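You operate a simulated robot arm through the tools that you are given. There is no shell and no other tool.

You run a simulated robot arm. Do the job below in one go: nothing can be reset, and whatever is moved stays where it is left.

JOB
Test the emergency stop, reset, and jog one picket through on HAND.
Fine: push the stop in and pull it out again; the mode knob goes to HAND before the jog; the other knobs stay. Where these are worked on the way, their far stop is far enough and under half their travel is too little: emergency stop.

The check looks at the end state, three seconds after you hand in, the way a careful person would. Anything else that was tipped, shoved, dropped, spilled or broken makes it a failure.

ROBOT AND FRAMES
A 7-joint arm with a two-finger parallel gripper, fixed in place. Base frame: the origin is at the foot of the arm, x ahead of it, y to its left, z up; the work surface is at about z = 0.95. Readings come in m, degrees, newtons and seconds.
With the tool pointing down near the work surface it reaches from about 0.36 to 0.88 m from the base axis. Its first joint turns from -143.0 to 143.0 degrees. Payload 3 kg.
The tool frame sits at the grasp point between the pads (the TCP): z along the fingers, y along the line on which they close. The tips reach 0.03 m beyond it. Largest opening 0.094 m; finger width 0.028, thickness 0.01; the body of the gripper, 0.05 by 0.096 m, starts 0.055 m behind the TCP.
Orientation is told as [roll, pitch, yaw] about the base's x, y, z axes, in that order, counted from this pose: with the fingers straight down and closing along the base's y, the tool's x points along the base's -x, its y along +y and its z along -z.

CONTROLS
- The arm moves only by the tool step_arm. Its argument "deltas" is a list of rows, each a list of 3 entries, a list of its own where there are three numbers: the shift along the tool's x, y, z in m, then the turn, a rotation vector about the tool's x, y, z in degrees, then the opening, from 0 (shut) to 1 (fully open). In form: [[[x, y, z], [wx, wy, wz], gripper], ...]. A call has 1 to 20 rows; each row is the pose to reach, as a shift and turn from the pose commanded when the call began, along the tool's axes at that moment. Each row takes 0.2 s and may step no farther than 0.05 m and 8.6 degrees from the row before; otherwise, or with a gripper value out of range, the whole call is refused. Where a pose cannot be reached the arm comes as near as it can. A force on the tool above 90 N (or 10 N above the force at the start of the call, whichever is more), or a blocked arm, ends the call early, and 0.2 s more pass. Each finger travels about 0.072 m/s and halts on what it meets, pressing with about 39 N; the grip force reading is that of the motor and also rises with nothing between the fingers. The clock runs only during rows and for 0.2 s after the last one: add rows that repeat a pose to give the fingers time. It gives the time, the measured TCP pose, the force on the tool (base axes), the opening and the grip force at its end, in the units of the frame above (readings bear some noise), with the torque about the TCP (base axes, N m) and any sound that the robot's microphone picked up, and new pictures: "views" is both (left out), scene, wrist or none.
- Cameras (640 x 400 px; columns grow to the right, rows downward): "scene" is fixed at [0.2223, 0.4994, 1.5902]; the picture's right is [-0.56, -0.83, 0.00], its down [-0.54, 0.36, -0.76] and it looks along [0.63, -0.43, -0.65] (base axes); focal length 349 px, centre (320, 200). "wrist" rides on the gripper at [0.076, 0.014, -0.103] in the tool frame; the picture's right is [-0.18, 0.98, 0.00], its down [-0.75, -0.14, -0.64] and it looks along [-0.63, -0.12, 0.77] (tool axes); focal length 243 px, centre (320, 200). There is no depth. A picture from a camera that has moved, and an enlarged one, comes with that camera's place and axes in the base frame and with its lens.
- inspect(camera, box): a new picture of the part [left, top, right, bottom] of that camera's present view, enlarged. The clock stands still meanwhile.
- job_done(): hands the job in; it is judged then, once.

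Places have to be worked out from the pictures, the camera data and where the tool is seen. Open the gripper and draw the arm clear of the work before you hand the job in, unless the task says otherwise.

The tools are called after ">>>" as a command line: name --argument value ..., lists and objects as JSON in quotes. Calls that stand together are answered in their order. step_arm: Moves the arm, as the interface text tells. Its arguments: {"type":"object","properties":{"deltas":{"type":"array","items":{"type":"array"}},"views":{"type":"string","enum":["both","scene","wrist","none"]}},"required":["deltas"]} The other tools are called the same way: inspect (camera, box) takes an enlarged picture of a part of a camera's view; job_done () hands the job in.

At the start:

```text
time: 0.0
tcp_pos: [0.5728, -0.0111, 1.1913]
tool_rot: [0.0, 0.0, 0.0]
force: [-0.2, 0.5, 0.2]
wrist_torque: [0.01, 0.0, 0.0]
grip_width: 0.094
finger_force: 0.1
```

scene: 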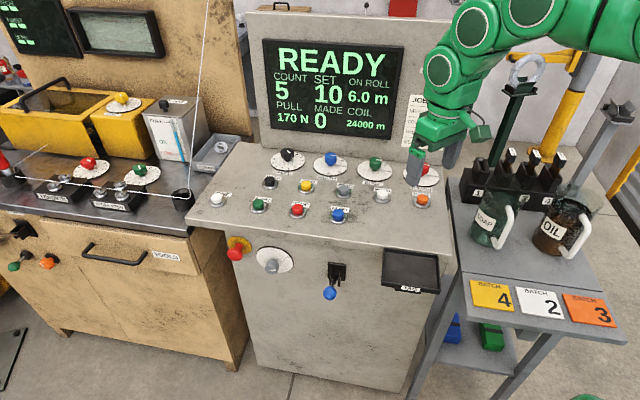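
wrist: 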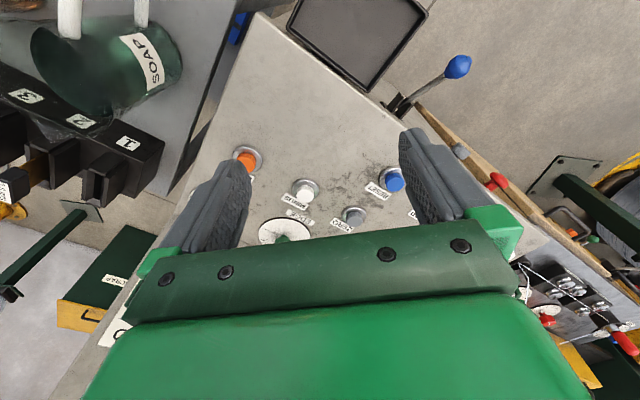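

The display reads READY and the console has many buttons and knobs. I'll enlarge parts of the scene view to read the labels before moving.

>>> inspect --camera "scene" --box '[190, 140, 330, 228]'

>>> inspect --camera "scene" --box '[310, 140, 450, 228]'

>>> inspect --camera "scene" --box '[210, 220, 450, 310]'

>>> inspect --camera "scene" --box '[240, 10, 440, 150]'

>>> inspect --camera "scene" --box '[0, 80, 240, 280]'

>>> inspect --camera "wrist" --box '[200, 100, 440, 260]'

```text
4.55 times, centred on (260, 184) of scene
camera zoom: at [0.2223, 0.4994, 1.5902], right [-0.56, -0.83, 0.0], down [-0.54, 0.36, -0.76], along [0.63, -0.43, -0.65], focal length 1586 px, centre (593, 273)
```

zoom: 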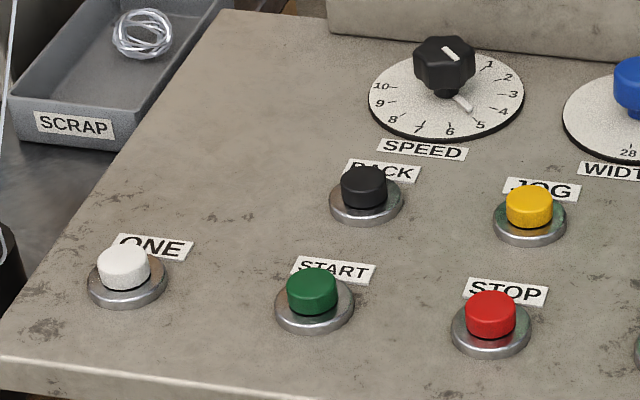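

```text
4.55 times, centred on (380, 184) of scene
camera zoom: at [0.2223, 0.4994, 1.5902], right [-0.56, -0.83, 0.0], down [-0.54, 0.36, -0.76], along [0.63, -0.43, -0.65], focal length 1586 px, centre (47, 273)
```

zoom: 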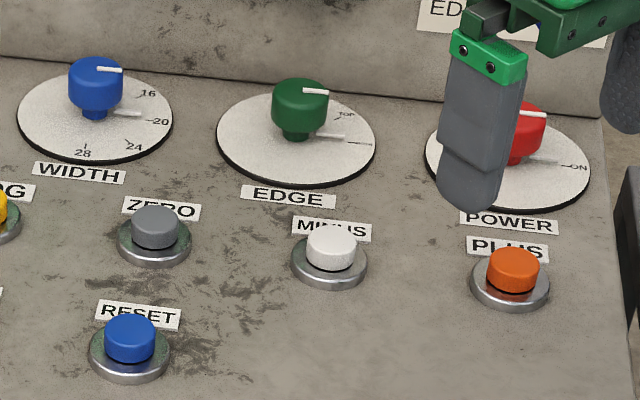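

```text
2.67 times, centred on (330, 265) of scene
camera zoom: at [0.2223, 0.4994, 1.5902], right [-0.56, -0.83, 0.0], down [-0.54, 0.36, -0.76], along [0.63, -0.43, -0.65], focal length 931 px, centre (293, 27)
```

zoom: 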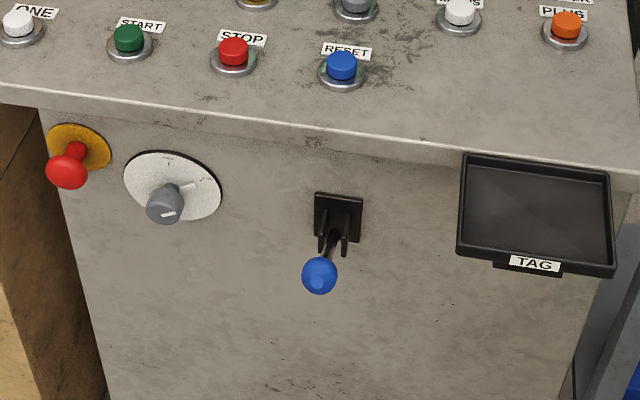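

```text
2.86 times, centred on (340, 80) of scene
camera zoom: at [0.2223, 0.4994, 1.5902], right [-0.56, -0.83, 0.0], down [-0.54, 0.36, -0.76], along [0.63, -0.43, -0.65], focal length 997 px, centre (263, 543)
```

zoom: 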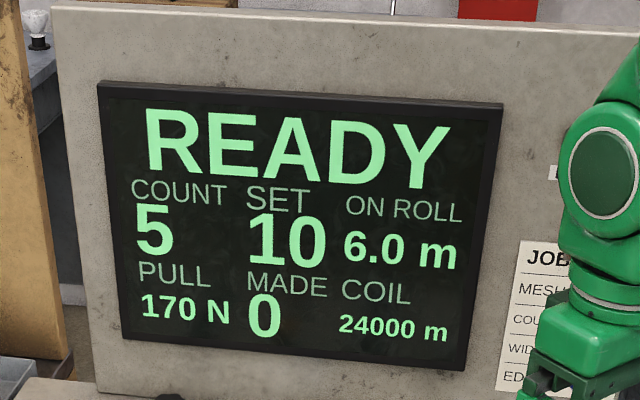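

```text
2.00 times, centred on (120, 180) of scene
camera zoom: at [0.2223, 0.4994, 1.5902], right [-0.56, -0.83, 0.0], down [-0.54, 0.36, -0.76], along [0.63, -0.43, -0.65], focal length 698 px, centre (720, 240)
```

zoom: 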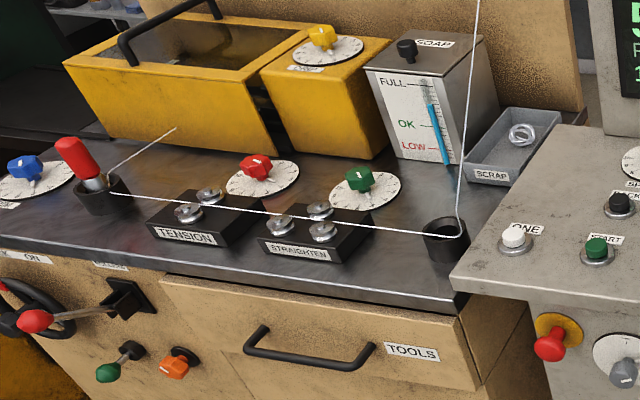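

```text
2.50 times, centred on (320, 180) of wrist
camera zoom: at [0.4963, 0.0015, 1.2937], right [0.18, 0.98, 0.0], down [0.75, -0.14, 0.64], along [0.63, -0.12, -0.77], focal length 606 px, centre (320, 250)
```

zoom: 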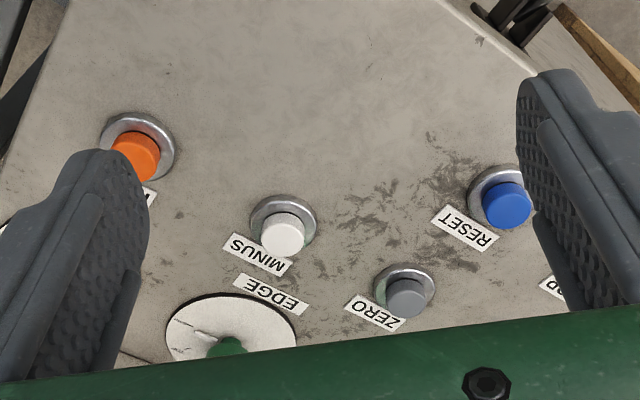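

The tool hangs over the console, whose front face looks towards -x,+y. I'll enlarge the front knob, the emergency stop and the knobs on the left machine to find which one is the mode knob.

>>> inspect --camera "scene" --box '[215, 225, 305, 285]'

>>> inspect --camera "scene" --box '[305, 250, 365, 310]'

>>> inspect --camera "scene" --box '[395, 85, 445, 160]'

>>> inspect --camera "scene" --box '[0, 200, 100, 280]'

>>> inspect --camera "wrist" --box '[380, 30, 640, 200]'

```text
6.67 times, centred on (260, 255) of scene
camera zoom: at [0.2223, 0.4994, 1.5902], right [-0.56, -0.83, 0.0], down [-0.54, 0.36, -0.76], along [0.63, -0.43, -0.65], focal length 2327 px, centre (720, -167)
```

zoom: 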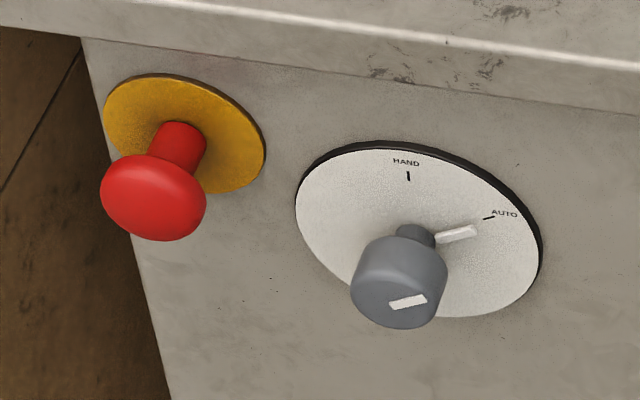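

```text
6.67 times, centred on (335, 280) of scene
camera zoom: at [0.2223, 0.4994, 1.5902], right [-0.56, -0.83, 0.0], down [-0.54, 0.36, -0.76], along [0.63, -0.43, -0.65], focal length 2327 px, centre (220, -333)
```

zoom: 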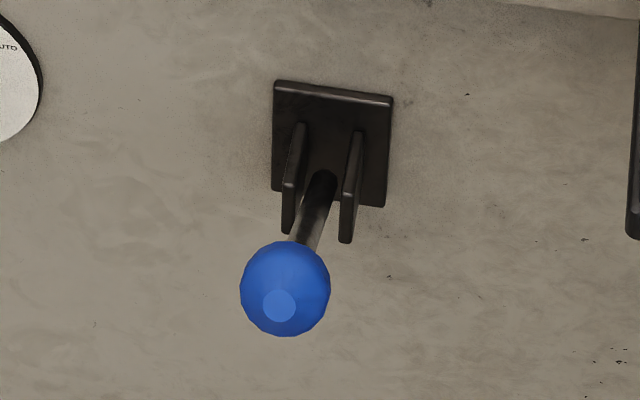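

```text
5.33 times, centred on (420, 122) of scene
camera zoom: at [0.2223, 0.4994, 1.5902], right [-0.56, -0.83, 0.0], down [-0.54, 0.36, -0.76], along [0.63, -0.43, -0.65], focal length 1862 px, centre (-213, 613)
```

zoom: 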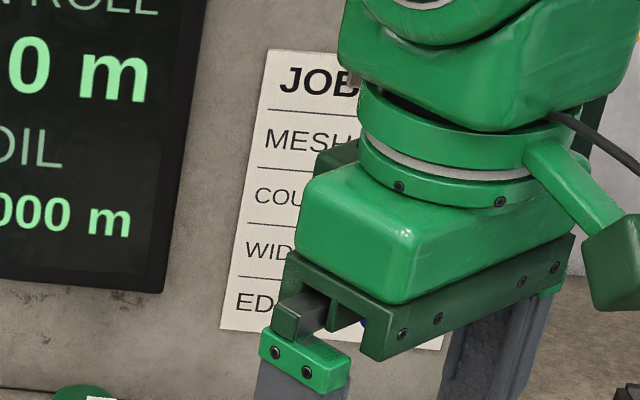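

```text
5.00 times, centred on (50, 240) of scene
camera zoom: at [0.2223, 0.4994, 1.5902], right [-0.56, -0.83, 0.0], down [-0.54, 0.36, -0.76], along [0.63, -0.43, -0.65], focal length 1745 px, centre (1670, 0)
```

zoom: 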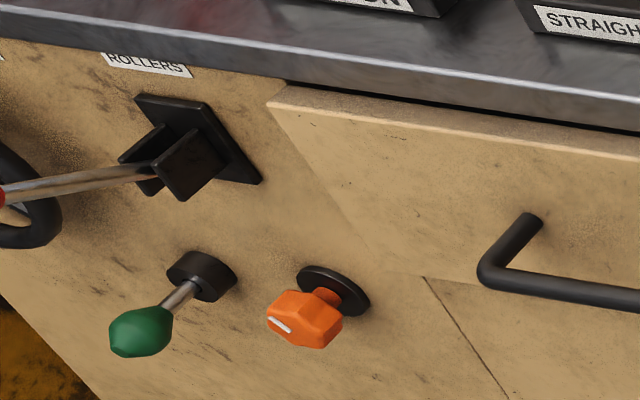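

```text
2.35 times, centred on (510, 115) of wrist
camera zoom: at [0.4963, 0.0015, 1.2937], right [0.18, 0.98, 0.0], down [0.75, -0.14, 0.64], along [0.63, -0.12, -0.77], focal length 571 px, centre (-127, 400)
```

zoom: 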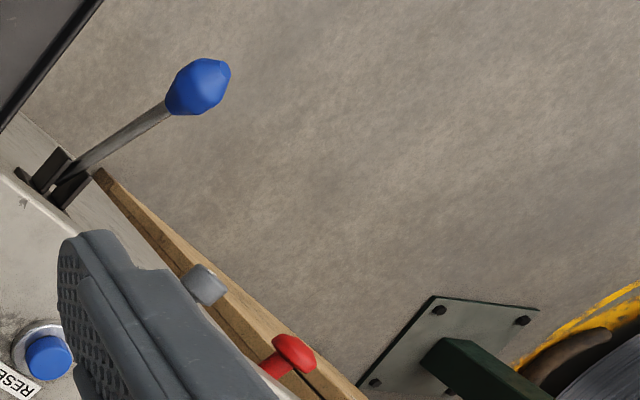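

The grey knob on the front face is the mode knob: its pointer is at AUTO and HAND is at the top. From the two views I put the console at about 45°, the stop head near (0.88, 0.33, 0.85), the knob face near (0.81, 0.26, 0.81), RESET near (0.755, 0.08, 0.96) and JOG near (0.91, 0.08, 0.96). I'll move the tool to the free space in front of the console and yaw it to face the panel.

>>> step_arm --deltas '[[[-0.004, 0.045, 0.004], [0, 0, 5.6], 0.5], [[-0.008, 0.09, 0.008], [0, 0, 11.2], 0.3], [[-0.011, 0.135, 0.012], [0, 0, 16.9], 0], [[-0.015, 0.18, 0.016], [0, 0, 22.5], 0], [[-0.019, 0.225, 0.02], [0, 0, 28.1], 0], [[-0.023, 0.27, 0.024], [0, 0, 33.8], 0], [[-0.026, 0.315, 0.028], [0, 0, 39.4], 0], [[-0.03, 0.36, 0.03], [0, 0, 45], 0]]'

```text
time: 1.8
tcp_pos: [0.6022, 0.3475, 1.1601]
tool_rot: [-0.1, 0.1, -45.1]
force: [-0.2, 0.3, -0.6]
wrist_torque: [0.0, -0.01, -0.02]
grip_width: 0.0
finger_force: 32.2
camera wrist: at [0.558, 0.4107, 1.2624], right [0.83, 0.56, 0.0], down [0.43, -0.63, 0.64], along [0.36, -0.53, -0.77], focal length 243 px, centre (320, 200)
```

scene: 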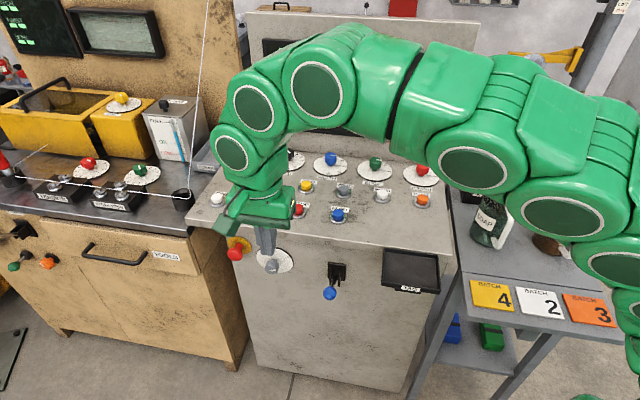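
wrist: 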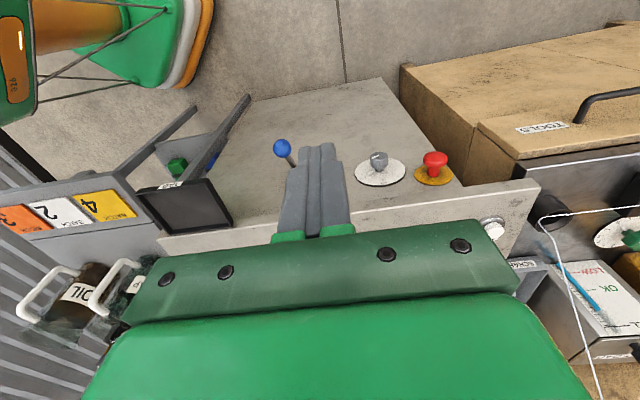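

The arm keeps its elbow high and the wrist camera now sees the front panel. I'll enlarge the stop and knob in the wrist view to refine their places.

>>> inspect --camera "wrist" --box '[330, 120, 490, 220]'

>>> inspect --camera "wrist" --box '[140, 80, 460, 260]'

```text
4.00 times, centred on (410, 170) of wrist
camera zoom: at [0.558, 0.4107, 1.2624], right [0.83, 0.56, 0.0], down [0.43, -0.63, 0.64], along [0.36, -0.53, -0.77], focal length 970 px, centre (-40, 320)
```

zoom: 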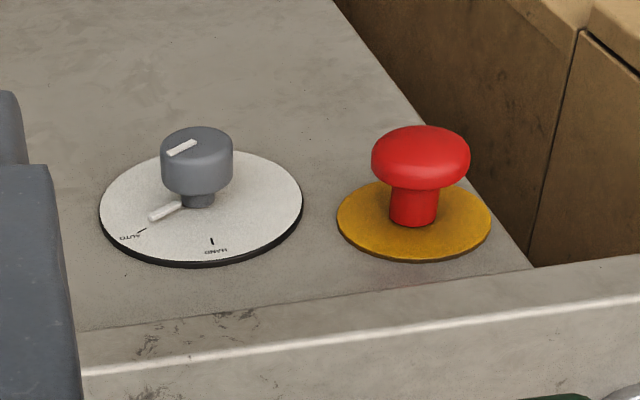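

```text
2.00 times, centred on (300, 170) of wrist
camera zoom: at [0.558, 0.4107, 1.2624], right [0.83, 0.56, 0.0], down [0.43, -0.63, 0.64], along [0.36, -0.53, -0.77], focal length 485 px, centre (360, 260)
```

zoom: 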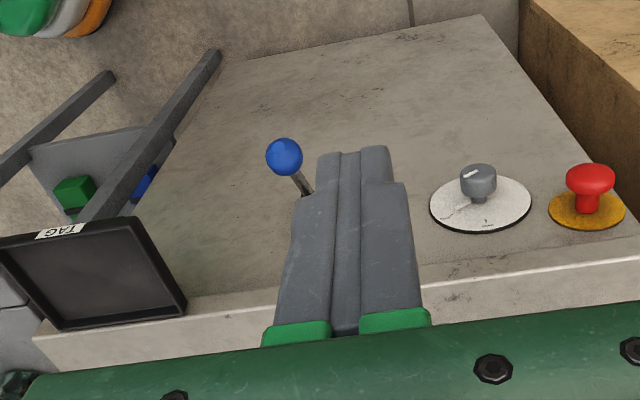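

Refined places in console axes (a along the front, b into it): stop head a≈0.862, z≈0.843, b≈0.385; knob a≈0.761, z≈0.803, face b≈0.387; panel b≈0.425. I'll tilt the tool to point horizontally into the panel, in front of the stop and clear of it.

>>> step_arm --deltas '[[[-0.006, 0.017, 0.021], [0, -8.18, 0], 0], [[-0.012, 0.035, 0.042], [0, -16.36, 0], 0], [[-0.019, 0.052, 0.063], [0, -24.54, 0], 0], [[-0.025, 0.069, 0.084], [0, -32.73, 0], 0], [[-0.032, 0.086, 0.105], [0, -40.9, 0], 0], [[-0.038, 0.104, 0.126], [0, -49.1, 0], 0], [[-0.045, 0.121, 0.147], [0, -57.3, 0], 0], [[-0.051, 0.138, 0.168], [0, -65.4, 0], 0], [[-0.057, 0.155, 0.189], [0, -73.6, 0], 0], [[-0.064, 0.173, 0.21], [0, -81.8, 0], 0], [[-0.07, 0.19, 0.23], [0, -90, 0], 0]]'

```text
time: 4.2
tcp_pos: [0.7881, 0.4338, 0.9317]
tool_rot: [143.8, -89.8, 171.3]
force: [0.5, 0.4, -0.1]
wrist_torque: [0.0, 0.01, -0.06]
grip_width: 0.0001
finger_force: 33.0
camera wrist: at [0.7244, 0.5153, 0.8551], right [0.69, 0.7, 0.19], down [-0.56, 0.35, 0.75], along [0.46, -0.62, 0.63], focal length 243 px, centre (320, 200)
```

scene: 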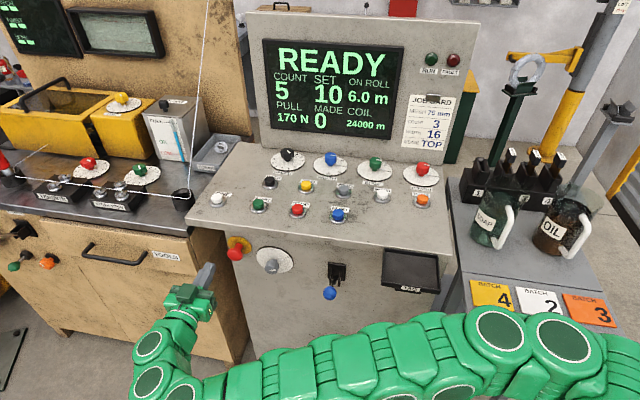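
wrist: 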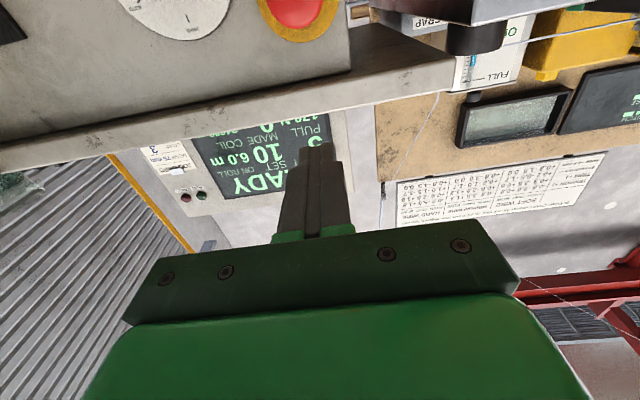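

The tool is now horizontal at a≈0.864, b≈0.25, z≈0.932. I'll read the job card and lamps and check that the arm is clear of the lever.

>>> inspect --camera "scene" --box '[395, 40, 475, 160]'

>>> inspect --camera "scene" --box '[120, 220, 400, 400]'

```text
3.33 times, centred on (435, 100) of scene
camera zoom: at [0.2223, 0.4994, 1.5902], right [-0.56, -0.83, 0.0], down [-0.54, 0.36, -0.76], along [0.63, -0.43, -0.65], focal length 1163 px, centre (-63, 533)
```

zoom: 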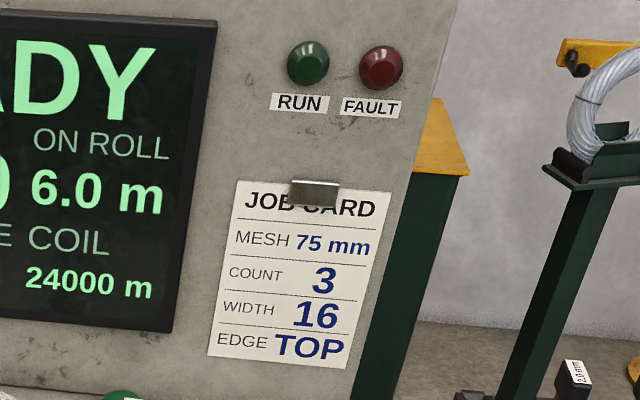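

```text
2.22 times, centred on (260, 310) of scene
camera zoom: at [0.2223, 0.4994, 1.5902], right [-0.56, -0.83, 0.0], down [-0.54, 0.36, -0.76], along [0.63, -0.43, -0.65], focal length 776 px, centre (453, -44)
```

zoom: 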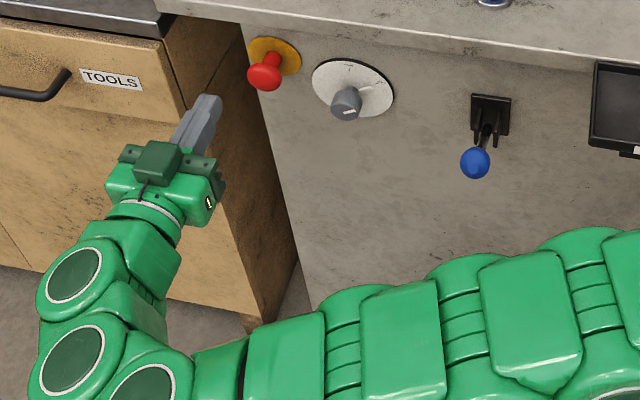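

RUN and FAULT lamps are both dark and the arm is well clear of the lever. I'll lower the closed fingers to stop height and stand off about 3 cm in front of the red head.

>>> step_arm --deltas '[[[0.03, -0.001, 0.015], [0, 0, 0], 0], [[0.06, -0.002, 0.03], [0, 0, 0], 0], [[0.089, -0.002, 0.045], [0, 0, 0], 0], [[0.089, -0.002, 0.06], [0, 0, 0], 0]]'

```text
time: 5.2
tcp_pos: [0.8283, 0.3907, 0.8432]
tool_rot: [113.9, -90.0, -158.9]
force: [0.5, 0.3, 0.2]
wrist_torque: [0.03, -0.04, -0.03]
grip_width: 0.0
finger_force: 33.2
camera wrist: at [0.7649, 0.4712, 0.7664], right [0.69, 0.7, 0.18], down [-0.55, 0.35, 0.75], along [0.46, -0.63, 0.63], focal length 243 px, centre (320, 200)
```

scene: 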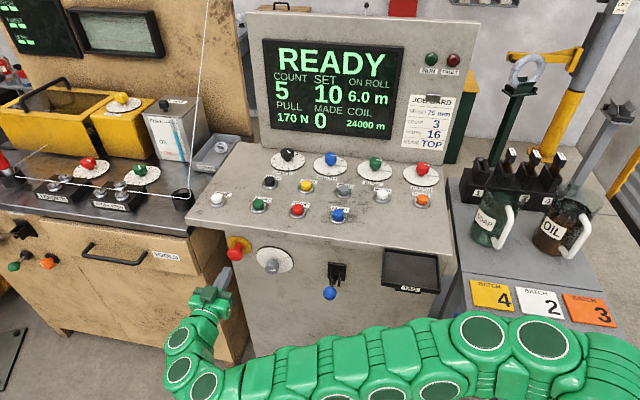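
wrist: 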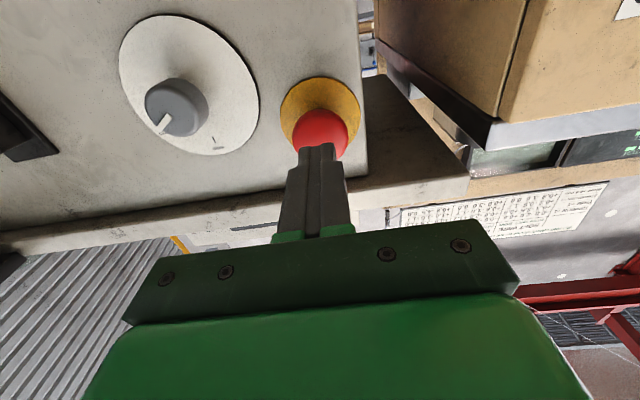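

The fingers are in line with the red head in the wrist view. I'll enlarge both views to check the lateral and vertical aim before pushing.

>>> inspect --camera "wrist" --box '[240, 60, 400, 180]'

>>> inspect --camera "scene" --box '[180, 225, 300, 325]'

```text
3.33 times, centred on (320, 120) of wrist
camera zoom: at [0.7649, 0.4712, 0.7664], right [0.69, 0.7, 0.18], down [-0.55, 0.35, 0.75], along [0.46, -0.63, 0.63], focal length 809 px, centre (320, 467)
```

zoom: 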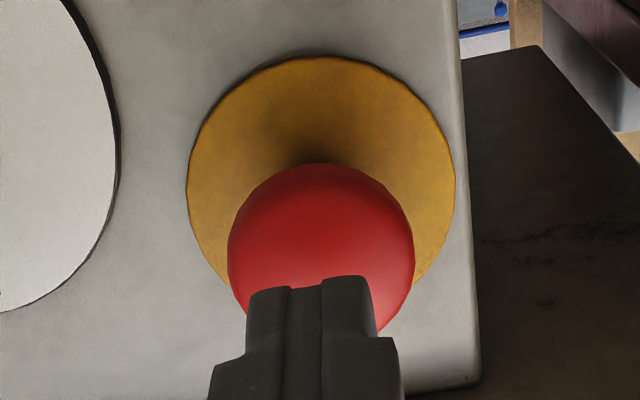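

```text
4.00 times, centred on (240, 275) of scene
camera zoom: at [0.2223, 0.4994, 1.5902], right [-0.56, -0.83, 0.0], down [-0.54, 0.36, -0.76], along [0.63, -0.43, -0.65], focal length 1396 px, centre (640, -100)
```

zoom: 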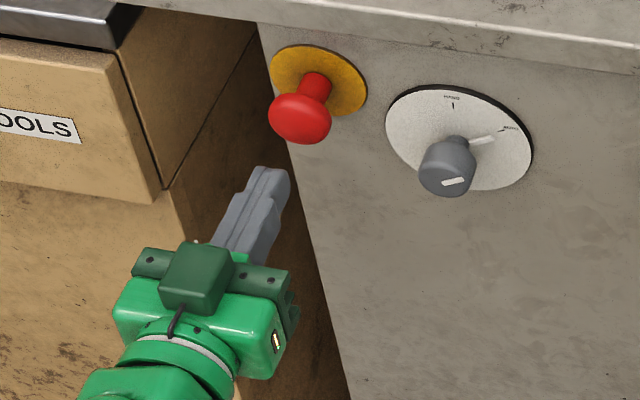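

The aim is about 4 mm too far left and 5 mm low, so the head centre is at a≈0.858, z≈0.848. I'll correct that and advance in small steps until contact.

>>> step_arm --deltas '[[[-0.005, -0.004, 0.0], [0, 0, 0], 0], [[-0.005, -0.004, 0.01], [0, 0, 0], 0], [[-0.005, -0.004, 0.02], [0, 0, 0], 0], [[-0.005, -0.004, 0.025], [0, 0, 0], 0], [[-0.005, -0.004, 0.03], [0, 0, 0], 0], [[-0.005, -0.004, 0.033], [0, 0, 0], 0]]'

```text
time: 6.6
tcp_pos: [0.8471, 0.3619, 0.8474]
tool_rot: [-86.8, -89.9, 41.8]
force: [-0.5, 0.6, 0.7]
wrist_torque: [0.02, 0.01, -0.02]
grip_width: 0.0
finger_force: 32.9
camera wrist: at [0.7852, 0.4444, 0.7709], right [0.69, 0.7, 0.18], down [-0.55, 0.35, 0.75], along [0.46, -0.63, 0.63], focal length 243 px, centre (320, 200)
```

scene: 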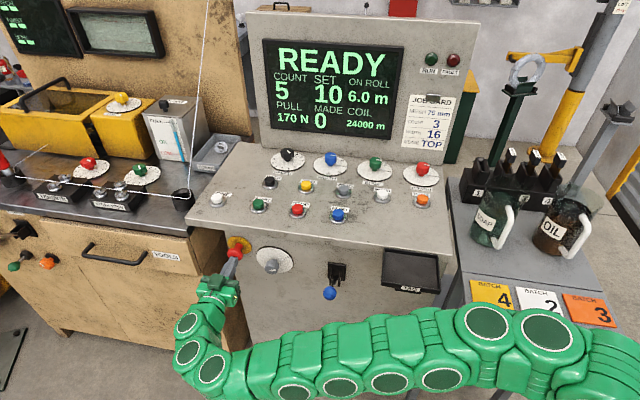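
wrist: 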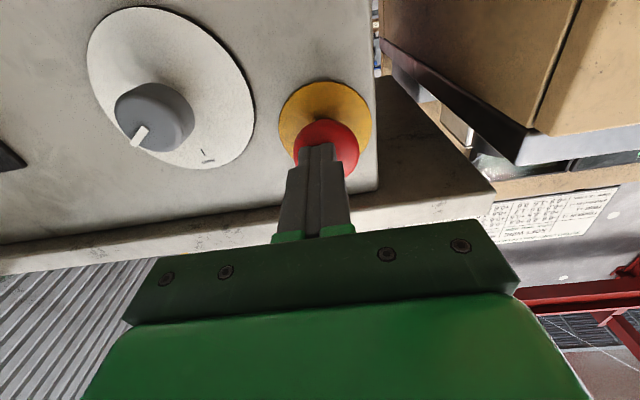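

No contact yet with the tips at about b=0.373. I'll keep advancing slowly, shifted about 3 mm to centre on the head.

>>> step_arm --deltas '[[[0, 0.003, 0.004], [0, 0, 0], 0], [[0, 0.003, 0.008], [0, 0, 0], 0], [[0, 0.003, 0.012], [0, 0, 0], 0], [[0, 0.003, 0.016], [0, 0, 0], 0], [[0, 0.003, 0.02], [0, 0, 0], 0]]'

```text
time: 7.7
tcp_pos: [0.8576, 0.3605, 0.8457]
tool_rot: [12.3, -89.9, -56.8]
force: [-10.1, 4.7, 1.1]
wrist_torque: [-0.05, -0.11, -0.2]
grip_width: 0.0
finger_force: 33.0
stopped in row 5: the force on the tool passed its limit at 103 N (the readings are from after the stop); the commanded pose is now the measured one
camera wrist: at [0.794, 0.4422, 0.7709], right [0.69, 0.7, 0.18], down [-0.56, 0.35, 0.75], along [0.46, -0.62, 0.63], focal length 243 px, centre (320, 200)
```

scene: 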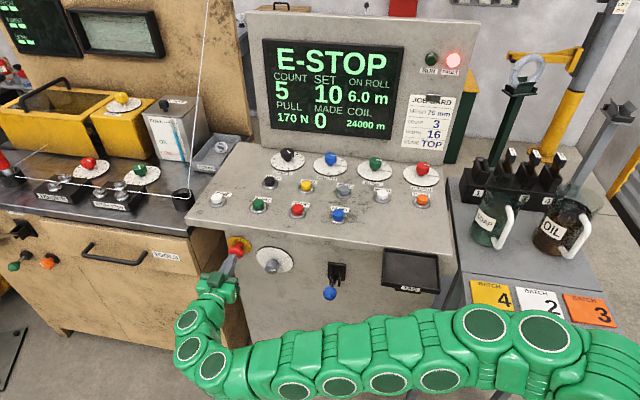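
wrist: 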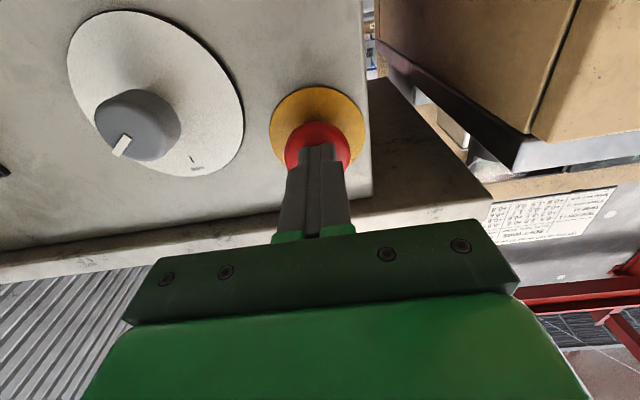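

The display now reads E-STOP and FAULT is lit, and the push ended hard against the end stop at 103 N. I'll back off straight and open the gripper to straddle the head.

>>> step_arm --deltas '[[[0, 0, -0.015], [0, 0, 0], 0], [[0, 0, -0.035], [0, 0, 0], 0.3], [[0, 0, -0.05], [0, 0, 0], 0.75], [[0, 0, -0.05], [0, 0, 0], 0.75], [[0, 0, -0.05], [0, 0, 0], 0.75]]'

>>> inspect --camera "wrist" --box '[200, 60, 440, 240]'

>>> inspect --camera "scene" --box '[180, 225, 300, 325]'

```text
time: 8.9
tcp_pos: [0.8221, 0.3956, 0.8463]
tool_rot: [-31.6, -89.9, -13.0]
force: [-0.3, 0.4, 0.2]
wrist_torque: [0.02, 0.04, -0.01]
grip_width: 0.0705
finger_force: 0.1
camera wrist: at [0.7591, 0.4764, 0.7705], right [0.69, 0.7, 0.18], down [-0.56, 0.35, 0.75], along [0.46, -0.62, 0.63], focal length 243 px, centre (320, 200)
```

scene: 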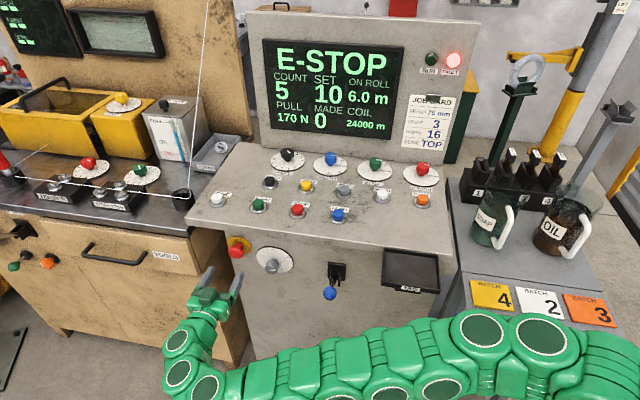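
wrist: 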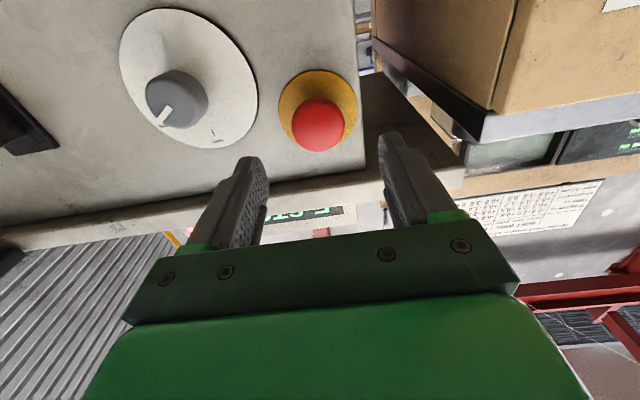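

```text
2.22 times, centred on (320, 150) of wrist
camera zoom: at [0.7591, 0.4764, 0.7705], right [0.69, 0.7, 0.18], down [-0.56, 0.35, 0.75], along [0.46, -0.62, 0.63], focal length 539 px, centre (320, 311)
```

zoom: 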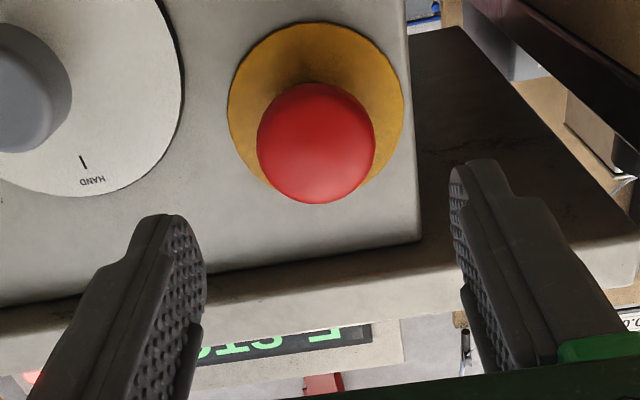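

```text
4.00 times, centred on (240, 275) of scene
camera zoom: at [0.2223, 0.4994, 1.5902], right [-0.56, -0.83, 0.0], down [-0.54, 0.36, -0.76], along [0.63, -0.43, -0.65], focal length 1396 px, centre (640, -100)
```

zoom: 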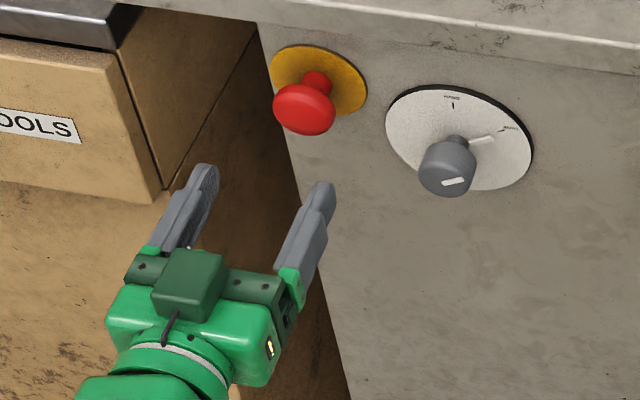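

The head stays latched about 1 cm in, centred near a≈0.859, z≈0.850. I'll advance with the fingers straddling it, keeping the tips about 1 cm short of the yellow plate.

>>> step_arm --deltas '[[[-0.003, -0.002, 0.015], [0, 0, 0], 0.75], [[-0.003, -0.002, 0.03], [0, 0, 0], 0.75], [[-0.003, -0.002, 0.045], [0, 0, 0], 0.75], [[-0.003, -0.002, 0.057], [0, 0, 0], 0.75], [[-0.003, -0.002, 0.067], [0, 0, 0], 0.75], [[-0.003, -0.002, 0.076], [0, 0, 0], 0.75]]'

>>> inspect --camera "wrist" --box '[200, 60, 440, 240]'

>>> inspect --camera "scene" --box '[180, 225, 300, 325]'

```text
time: 10.3
tcp_pos: [0.8761, 0.3401, 0.8498]
tool_rot: [-28.2, -89.8, -16.3]
force: [0.0, 0.5, -0.7]
wrist_torque: [0.01, -0.03, -0.01]
grip_width: 0.0706
finger_force: 0.1
camera wrist: at [0.8117, 0.4217, 0.7734], right [0.69, 0.7, 0.18], down [-0.56, 0.35, 0.75], along [0.47, -0.62, 0.63], focal length 243 px, centre (320, 200)
```

scene: 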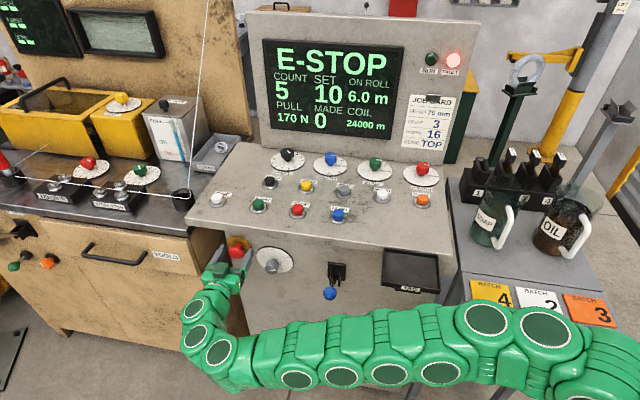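
wrist: 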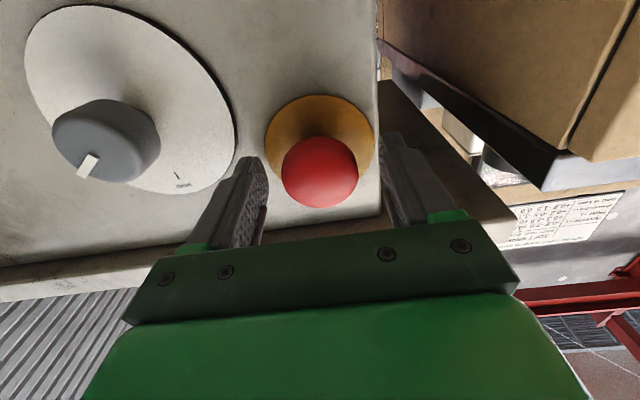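

```text
2.22 times, centred on (320, 150) of wrist
camera zoom: at [0.8117, 0.4217, 0.7734], right [0.69, 0.7, 0.18], down [-0.56, 0.35, 0.75], along [0.47, -0.62, 0.63], focal length 539 px, centre (320, 311)
```

zoom: 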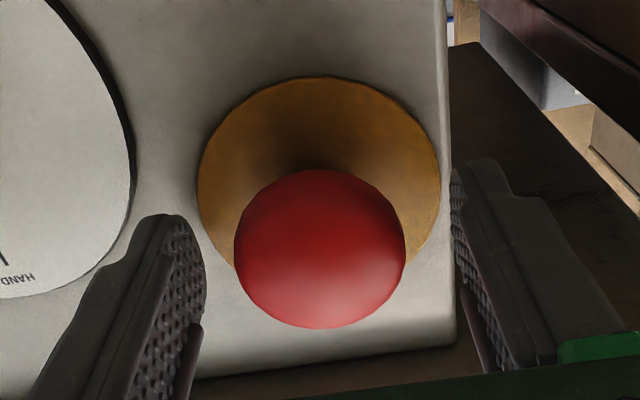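

```text
4.00 times, centred on (240, 275) of scene
camera zoom: at [0.2223, 0.4994, 1.5902], right [-0.56, -0.83, 0.0], down [-0.54, 0.36, -0.76], along [0.63, -0.43, -0.65], focal length 1396 px, centre (640, -100)
```

zoom: 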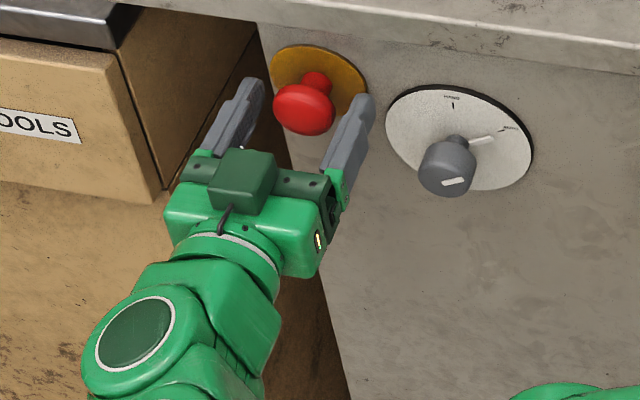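

The fingers are on both sides of the head and nothing touches. I'll close on it and check the grip.

>>> step_arm --deltas '[[[0, 0, 0], [0, 0, 0], 0.4], [[0, 0, 0], [0, 0, 0], 0.2], [[0, 0, 0], [0, 0, 0], 0.2], [[0, 0, 0], [0, 0, 0], 0.2]]'

>>> inspect --camera "scene" --box '[180, 225, 300, 325]'

```text
time: 11.3
tcp_pos: [0.8753, 0.3395, 0.8492]
tool_rot: [-28.6, -89.9, -15.9]
force: [-1.1, -0.7, 0.9]
wrist_torque: [-0.03, -0.02, -0.27]
grip_width: 0.0435
finger_force: 45.1
camera wrist: at [0.8116, 0.4217, 0.7734], right [0.69, 0.7, 0.18], down [-0.56, 0.35, 0.75], along [0.46, -0.62, 0.63], focal length 243 px, centre (320, 200)
```

scene: 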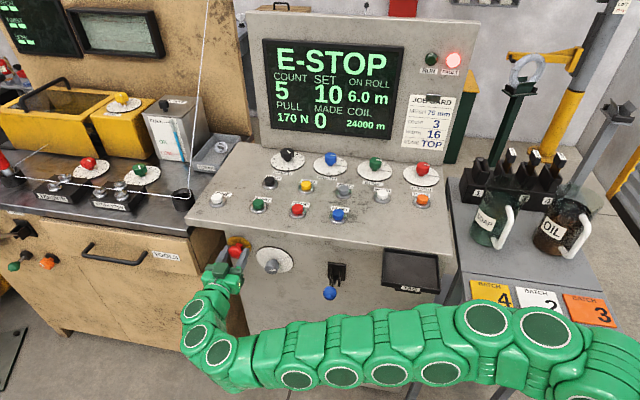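
wrist: 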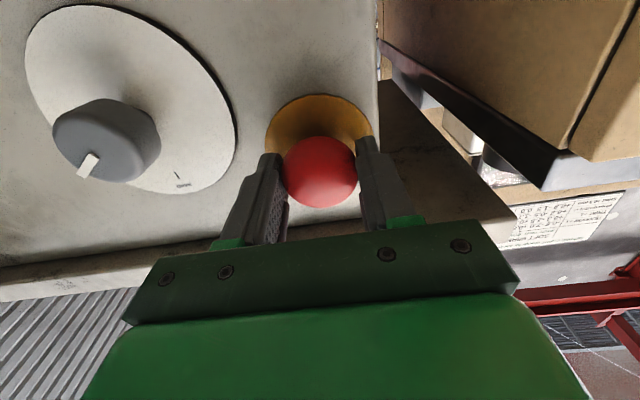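

```text
4.00 times, centred on (240, 275) of scene
camera zoom: at [0.2223, 0.4994, 1.5902], right [-0.56, -0.83, 0.0], down [-0.54, 0.36, -0.76], along [0.63, -0.43, -0.65], focal length 1396 px, centre (640, -100)
```

zoom: 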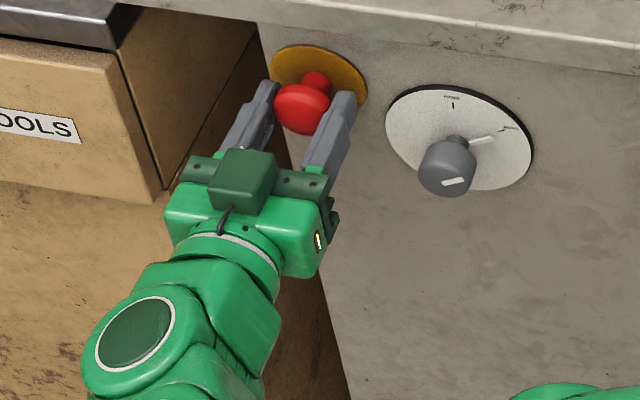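

The grip is firm at 43.5 mm, which matches the head. I'll pull straight back in 2–3 mm steps, a bit more than the 1 cm it went in, and watch the force.

>>> step_arm --deltas '[[[0, 0, -0.003], [0, 0, 0], 0.2], [[0, 0, -0.006], [0, 0, 0], 0.2], [[0, 0, -0.009], [0, 0, 0], 0.2], [[0, 0, -0.012], [0, 0, 0], 0.2], [[0, 0, -0.014], [0, 0, 0], 0.2], [[0, 0, -0.014], [0, 0, 0], 0.2]]'

>>> inspect --camera "scene" --box '[180, 225, 300, 325]'

```text
time: 12.7
tcp_pos: [0.8668, 0.3496, 0.8501]
tool_rot: [-17.7, -89.9, -26.9]
force: [34.9, -5.4, 3.2]
wrist_torque: [-0.05, -0.08, 0.07]
grip_width: 0.0436
finger_force: 45.0
camera wrist: at [0.8027, 0.4306, 0.7734], right [0.69, 0.7, 0.18], down [-0.56, 0.35, 0.75], along [0.46, -0.62, 0.63], focal length 243 px, centre (320, 200)
```

scene: 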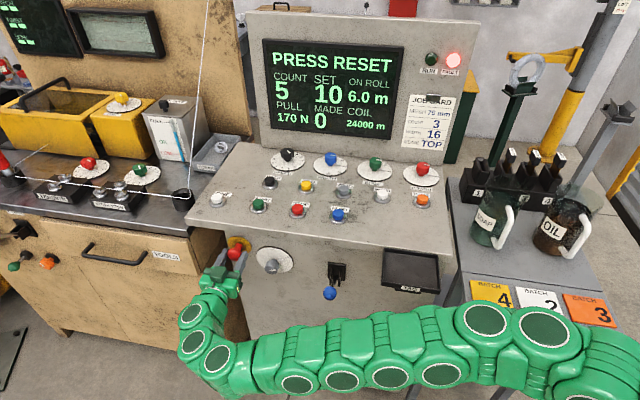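
wrist: 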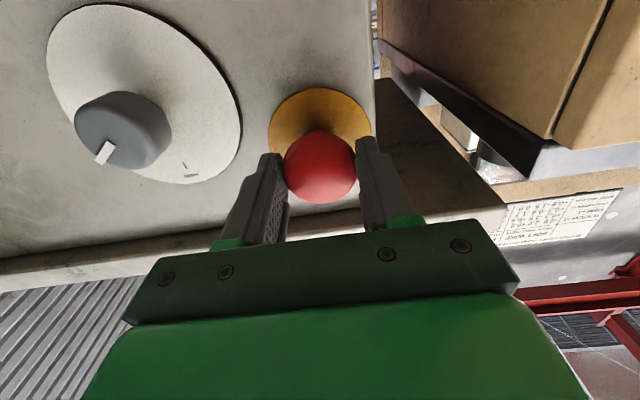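

```text
4.00 times, centred on (240, 275) of scene
camera zoom: at [0.2223, 0.4994, 1.5902], right [-0.56, -0.83, 0.0], down [-0.54, 0.36, -0.76], along [0.63, -0.43, -0.65], focal length 1396 px, centre (640, -100)
```

zoom: 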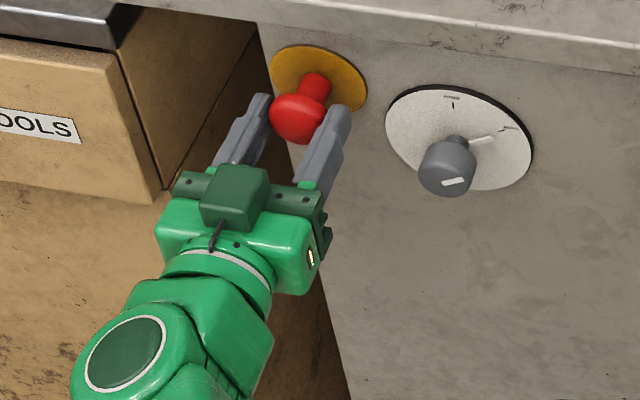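

The head is back at its original place and the display reads PRESS RESET. I'll open the fingers and withdraw straight back.

>>> step_arm --deltas '[[[0, 0, 0], [0, 0, 0], 0.6], [[0, 0, 0], [0, 0, 0], 0.78], [[0, 0, 0], [0, 0, 0], 0.78], [[0, 0, -0.02], [0, 0, 0], 0.78], [[0, 0, -0.05], [0, 0, 0], 0.78], [[0, 0, -0.08], [0, 0, 0], 0.78], [[0, 0, -0.11], [0, 0, 0], 0.5]]'

>>> inspect --camera "scene" --box '[180, 225, 300, 325]'

```text
time: 14.3
tcp_pos: [0.786, 0.4277, 0.8499]
tool_rot: [-52.8, -89.9, 8.1]
force: [-0.1, -0.6, 0.6]
wrist_torque: [0.0, 0.01, 0.02]
grip_width: 0.047
finger_force: 0.0
camera wrist: at [0.7237, 0.5088, 0.7738], right [0.69, 0.7, 0.18], down [-0.55, 0.35, 0.75], along [0.46, -0.62, 0.63], focal length 243 px, centre (320, 200)
```

scene: 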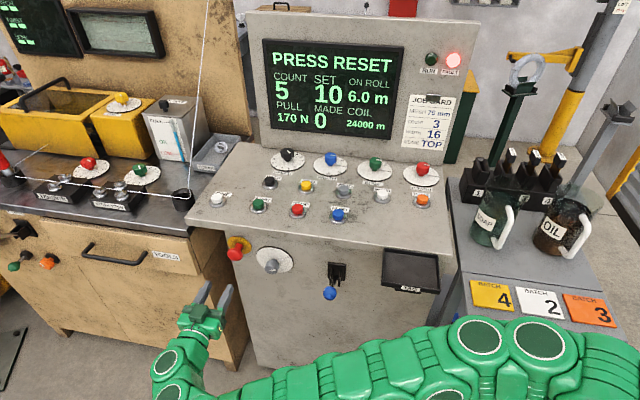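
wrist: 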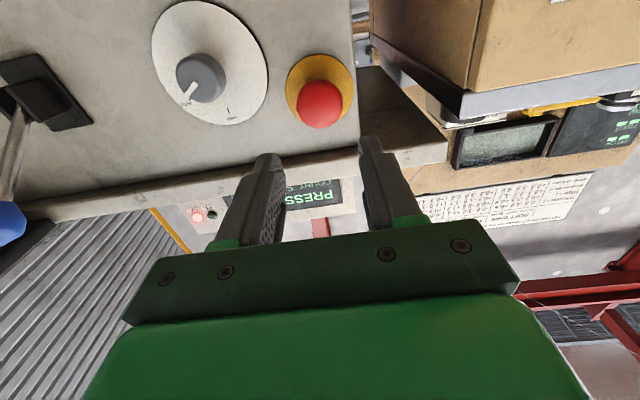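

```text
4.00 times, centred on (240, 275) of scene
camera zoom: at [0.2223, 0.4994, 1.5902], right [-0.56, -0.83, 0.0], down [-0.54, 0.36, -0.76], along [0.63, -0.43, -0.65], focal length 1396 px, centre (640, -100)
```

zoom: 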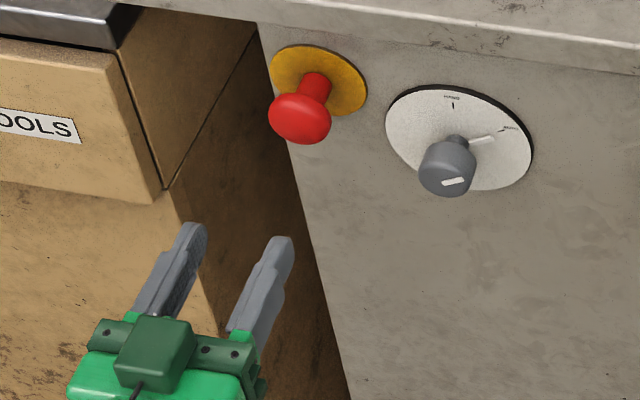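

The stop is fully out and the machine waits for RESET. As the tool already faces the panel, I'll look closely at the mode knob to measure the angle between AUTO and HAND.

>>> inspect --camera "scene" --box '[245, 235, 305, 285]'

>>> inspect --camera "wrist" --box '[140, 0, 300, 130]'

```text
8.00 times, centred on (275, 260) of scene
camera zoom: at [0.2223, 0.4994, 1.5902], right [-0.56, -0.83, 0.0], down [-0.54, 0.36, -0.76], along [0.63, -0.43, -0.65], focal length 2792 px, centre (680, -280)
```

zoom: 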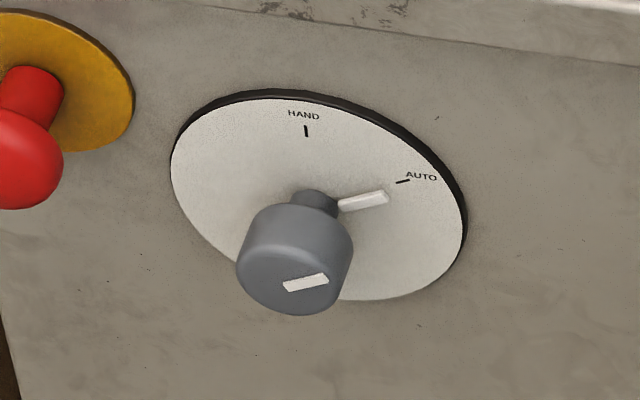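

```text
3.08 times, centred on (220, 65) of wrist
camera zoom: at [0.7237, 0.5088, 0.7738], right [0.69, 0.7, 0.18], down [-0.55, 0.35, 0.75], along [0.46, -0.62, 0.63], focal length 746 px, centre (628, 615)
```

zoom: 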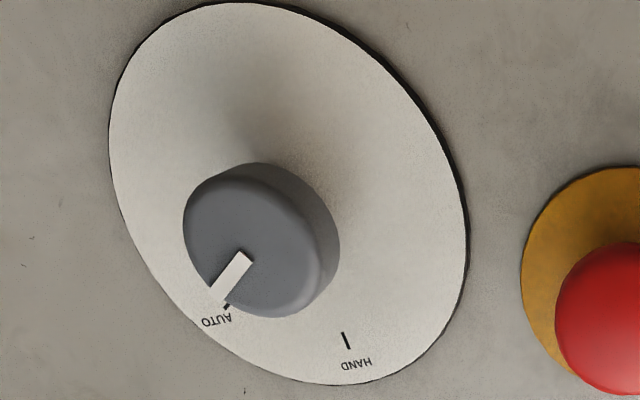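

HAND is at 12 o'clock and AUTO about 60° clockwise, with the knob axis at a≈0.760, z≈0.804. I'll move in front of the knob, opened to about 7 cm and pre-turned +30°, so that the turn to HAND runs from +30° to -30°.

>>> step_arm --deltas '[[[0.01, -0.024, 0.0], [0, 0, 7.5], 0.75], [[0.022, -0.049, 0.0], [0, 0, 15], 0.75], [[0.034, -0.074, 0.01], [0, 0, 22.5], 0.75], [[0.046, -0.098, 0.03], [0, 0, 30], 0.75], [[0.046, -0.098, 0.04], [0, 0, 30], 0.75]]'

>>> inspect --camera "wrist" --box '[200, 60, 440, 240]'

>>> inspect --camera "scene" --box '[200, 225, 340, 325]'

```text
time: 15.5
tcp_pos: [0.746, 0.3294, 0.8029]
tool_rot: [89.7, -60.1, -134.3]
force: [0.8, -0.6, 0.5]
wrist_torque: [0.01, -0.01, 0.01]
grip_width: 0.0705
finger_force: 0.0
camera wrist: at [0.7085, 0.4355, 0.7449], right [0.53, 0.54, 0.65], down [-0.81, 0.09, 0.58], along [0.25, -0.84, 0.49], focal length 243 px, centre (320, 200)
```

scene: 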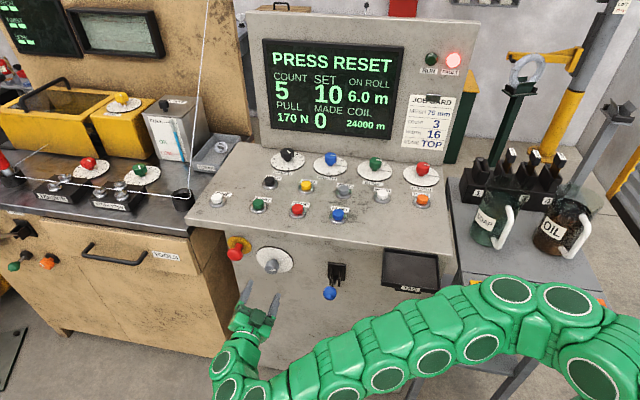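
wrist: 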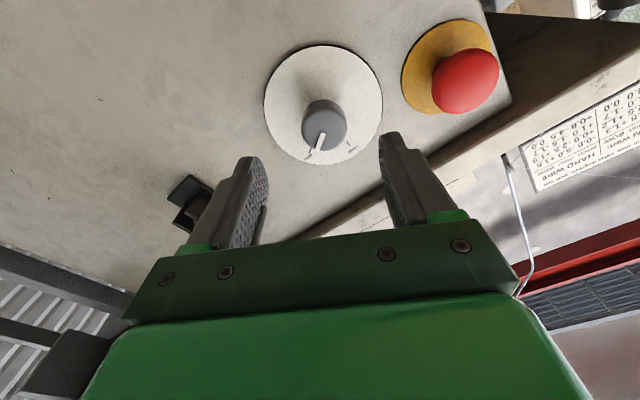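

```text
2.22 times, centred on (320, 150) of wrist
camera zoom: at [0.7085, 0.4355, 0.7449], right [0.53, 0.54, 0.65], down [-0.81, 0.09, 0.58], along [0.25, -0.84, 0.49], focal length 539 px, centre (320, 311)
```

zoom: 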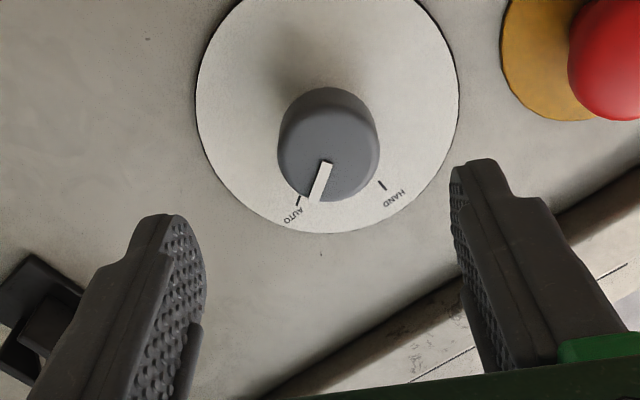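

```text
4.00 times, centred on (270, 275) of scene
camera zoom: at [0.2223, 0.4994, 1.5902], right [-0.56, -0.83, 0.0], down [-0.54, 0.36, -0.76], along [0.63, -0.43, -0.65], focal length 1396 px, centre (520, -100)
```

zoom: 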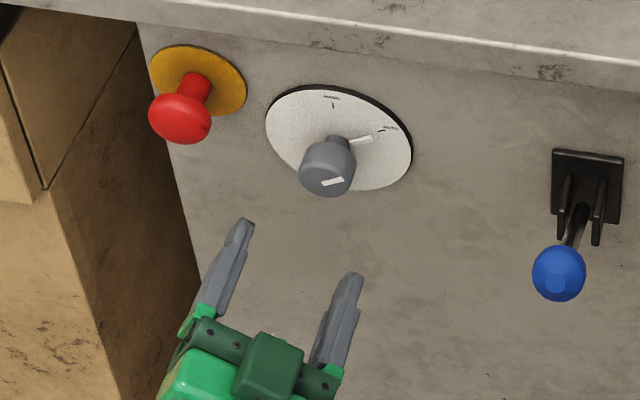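

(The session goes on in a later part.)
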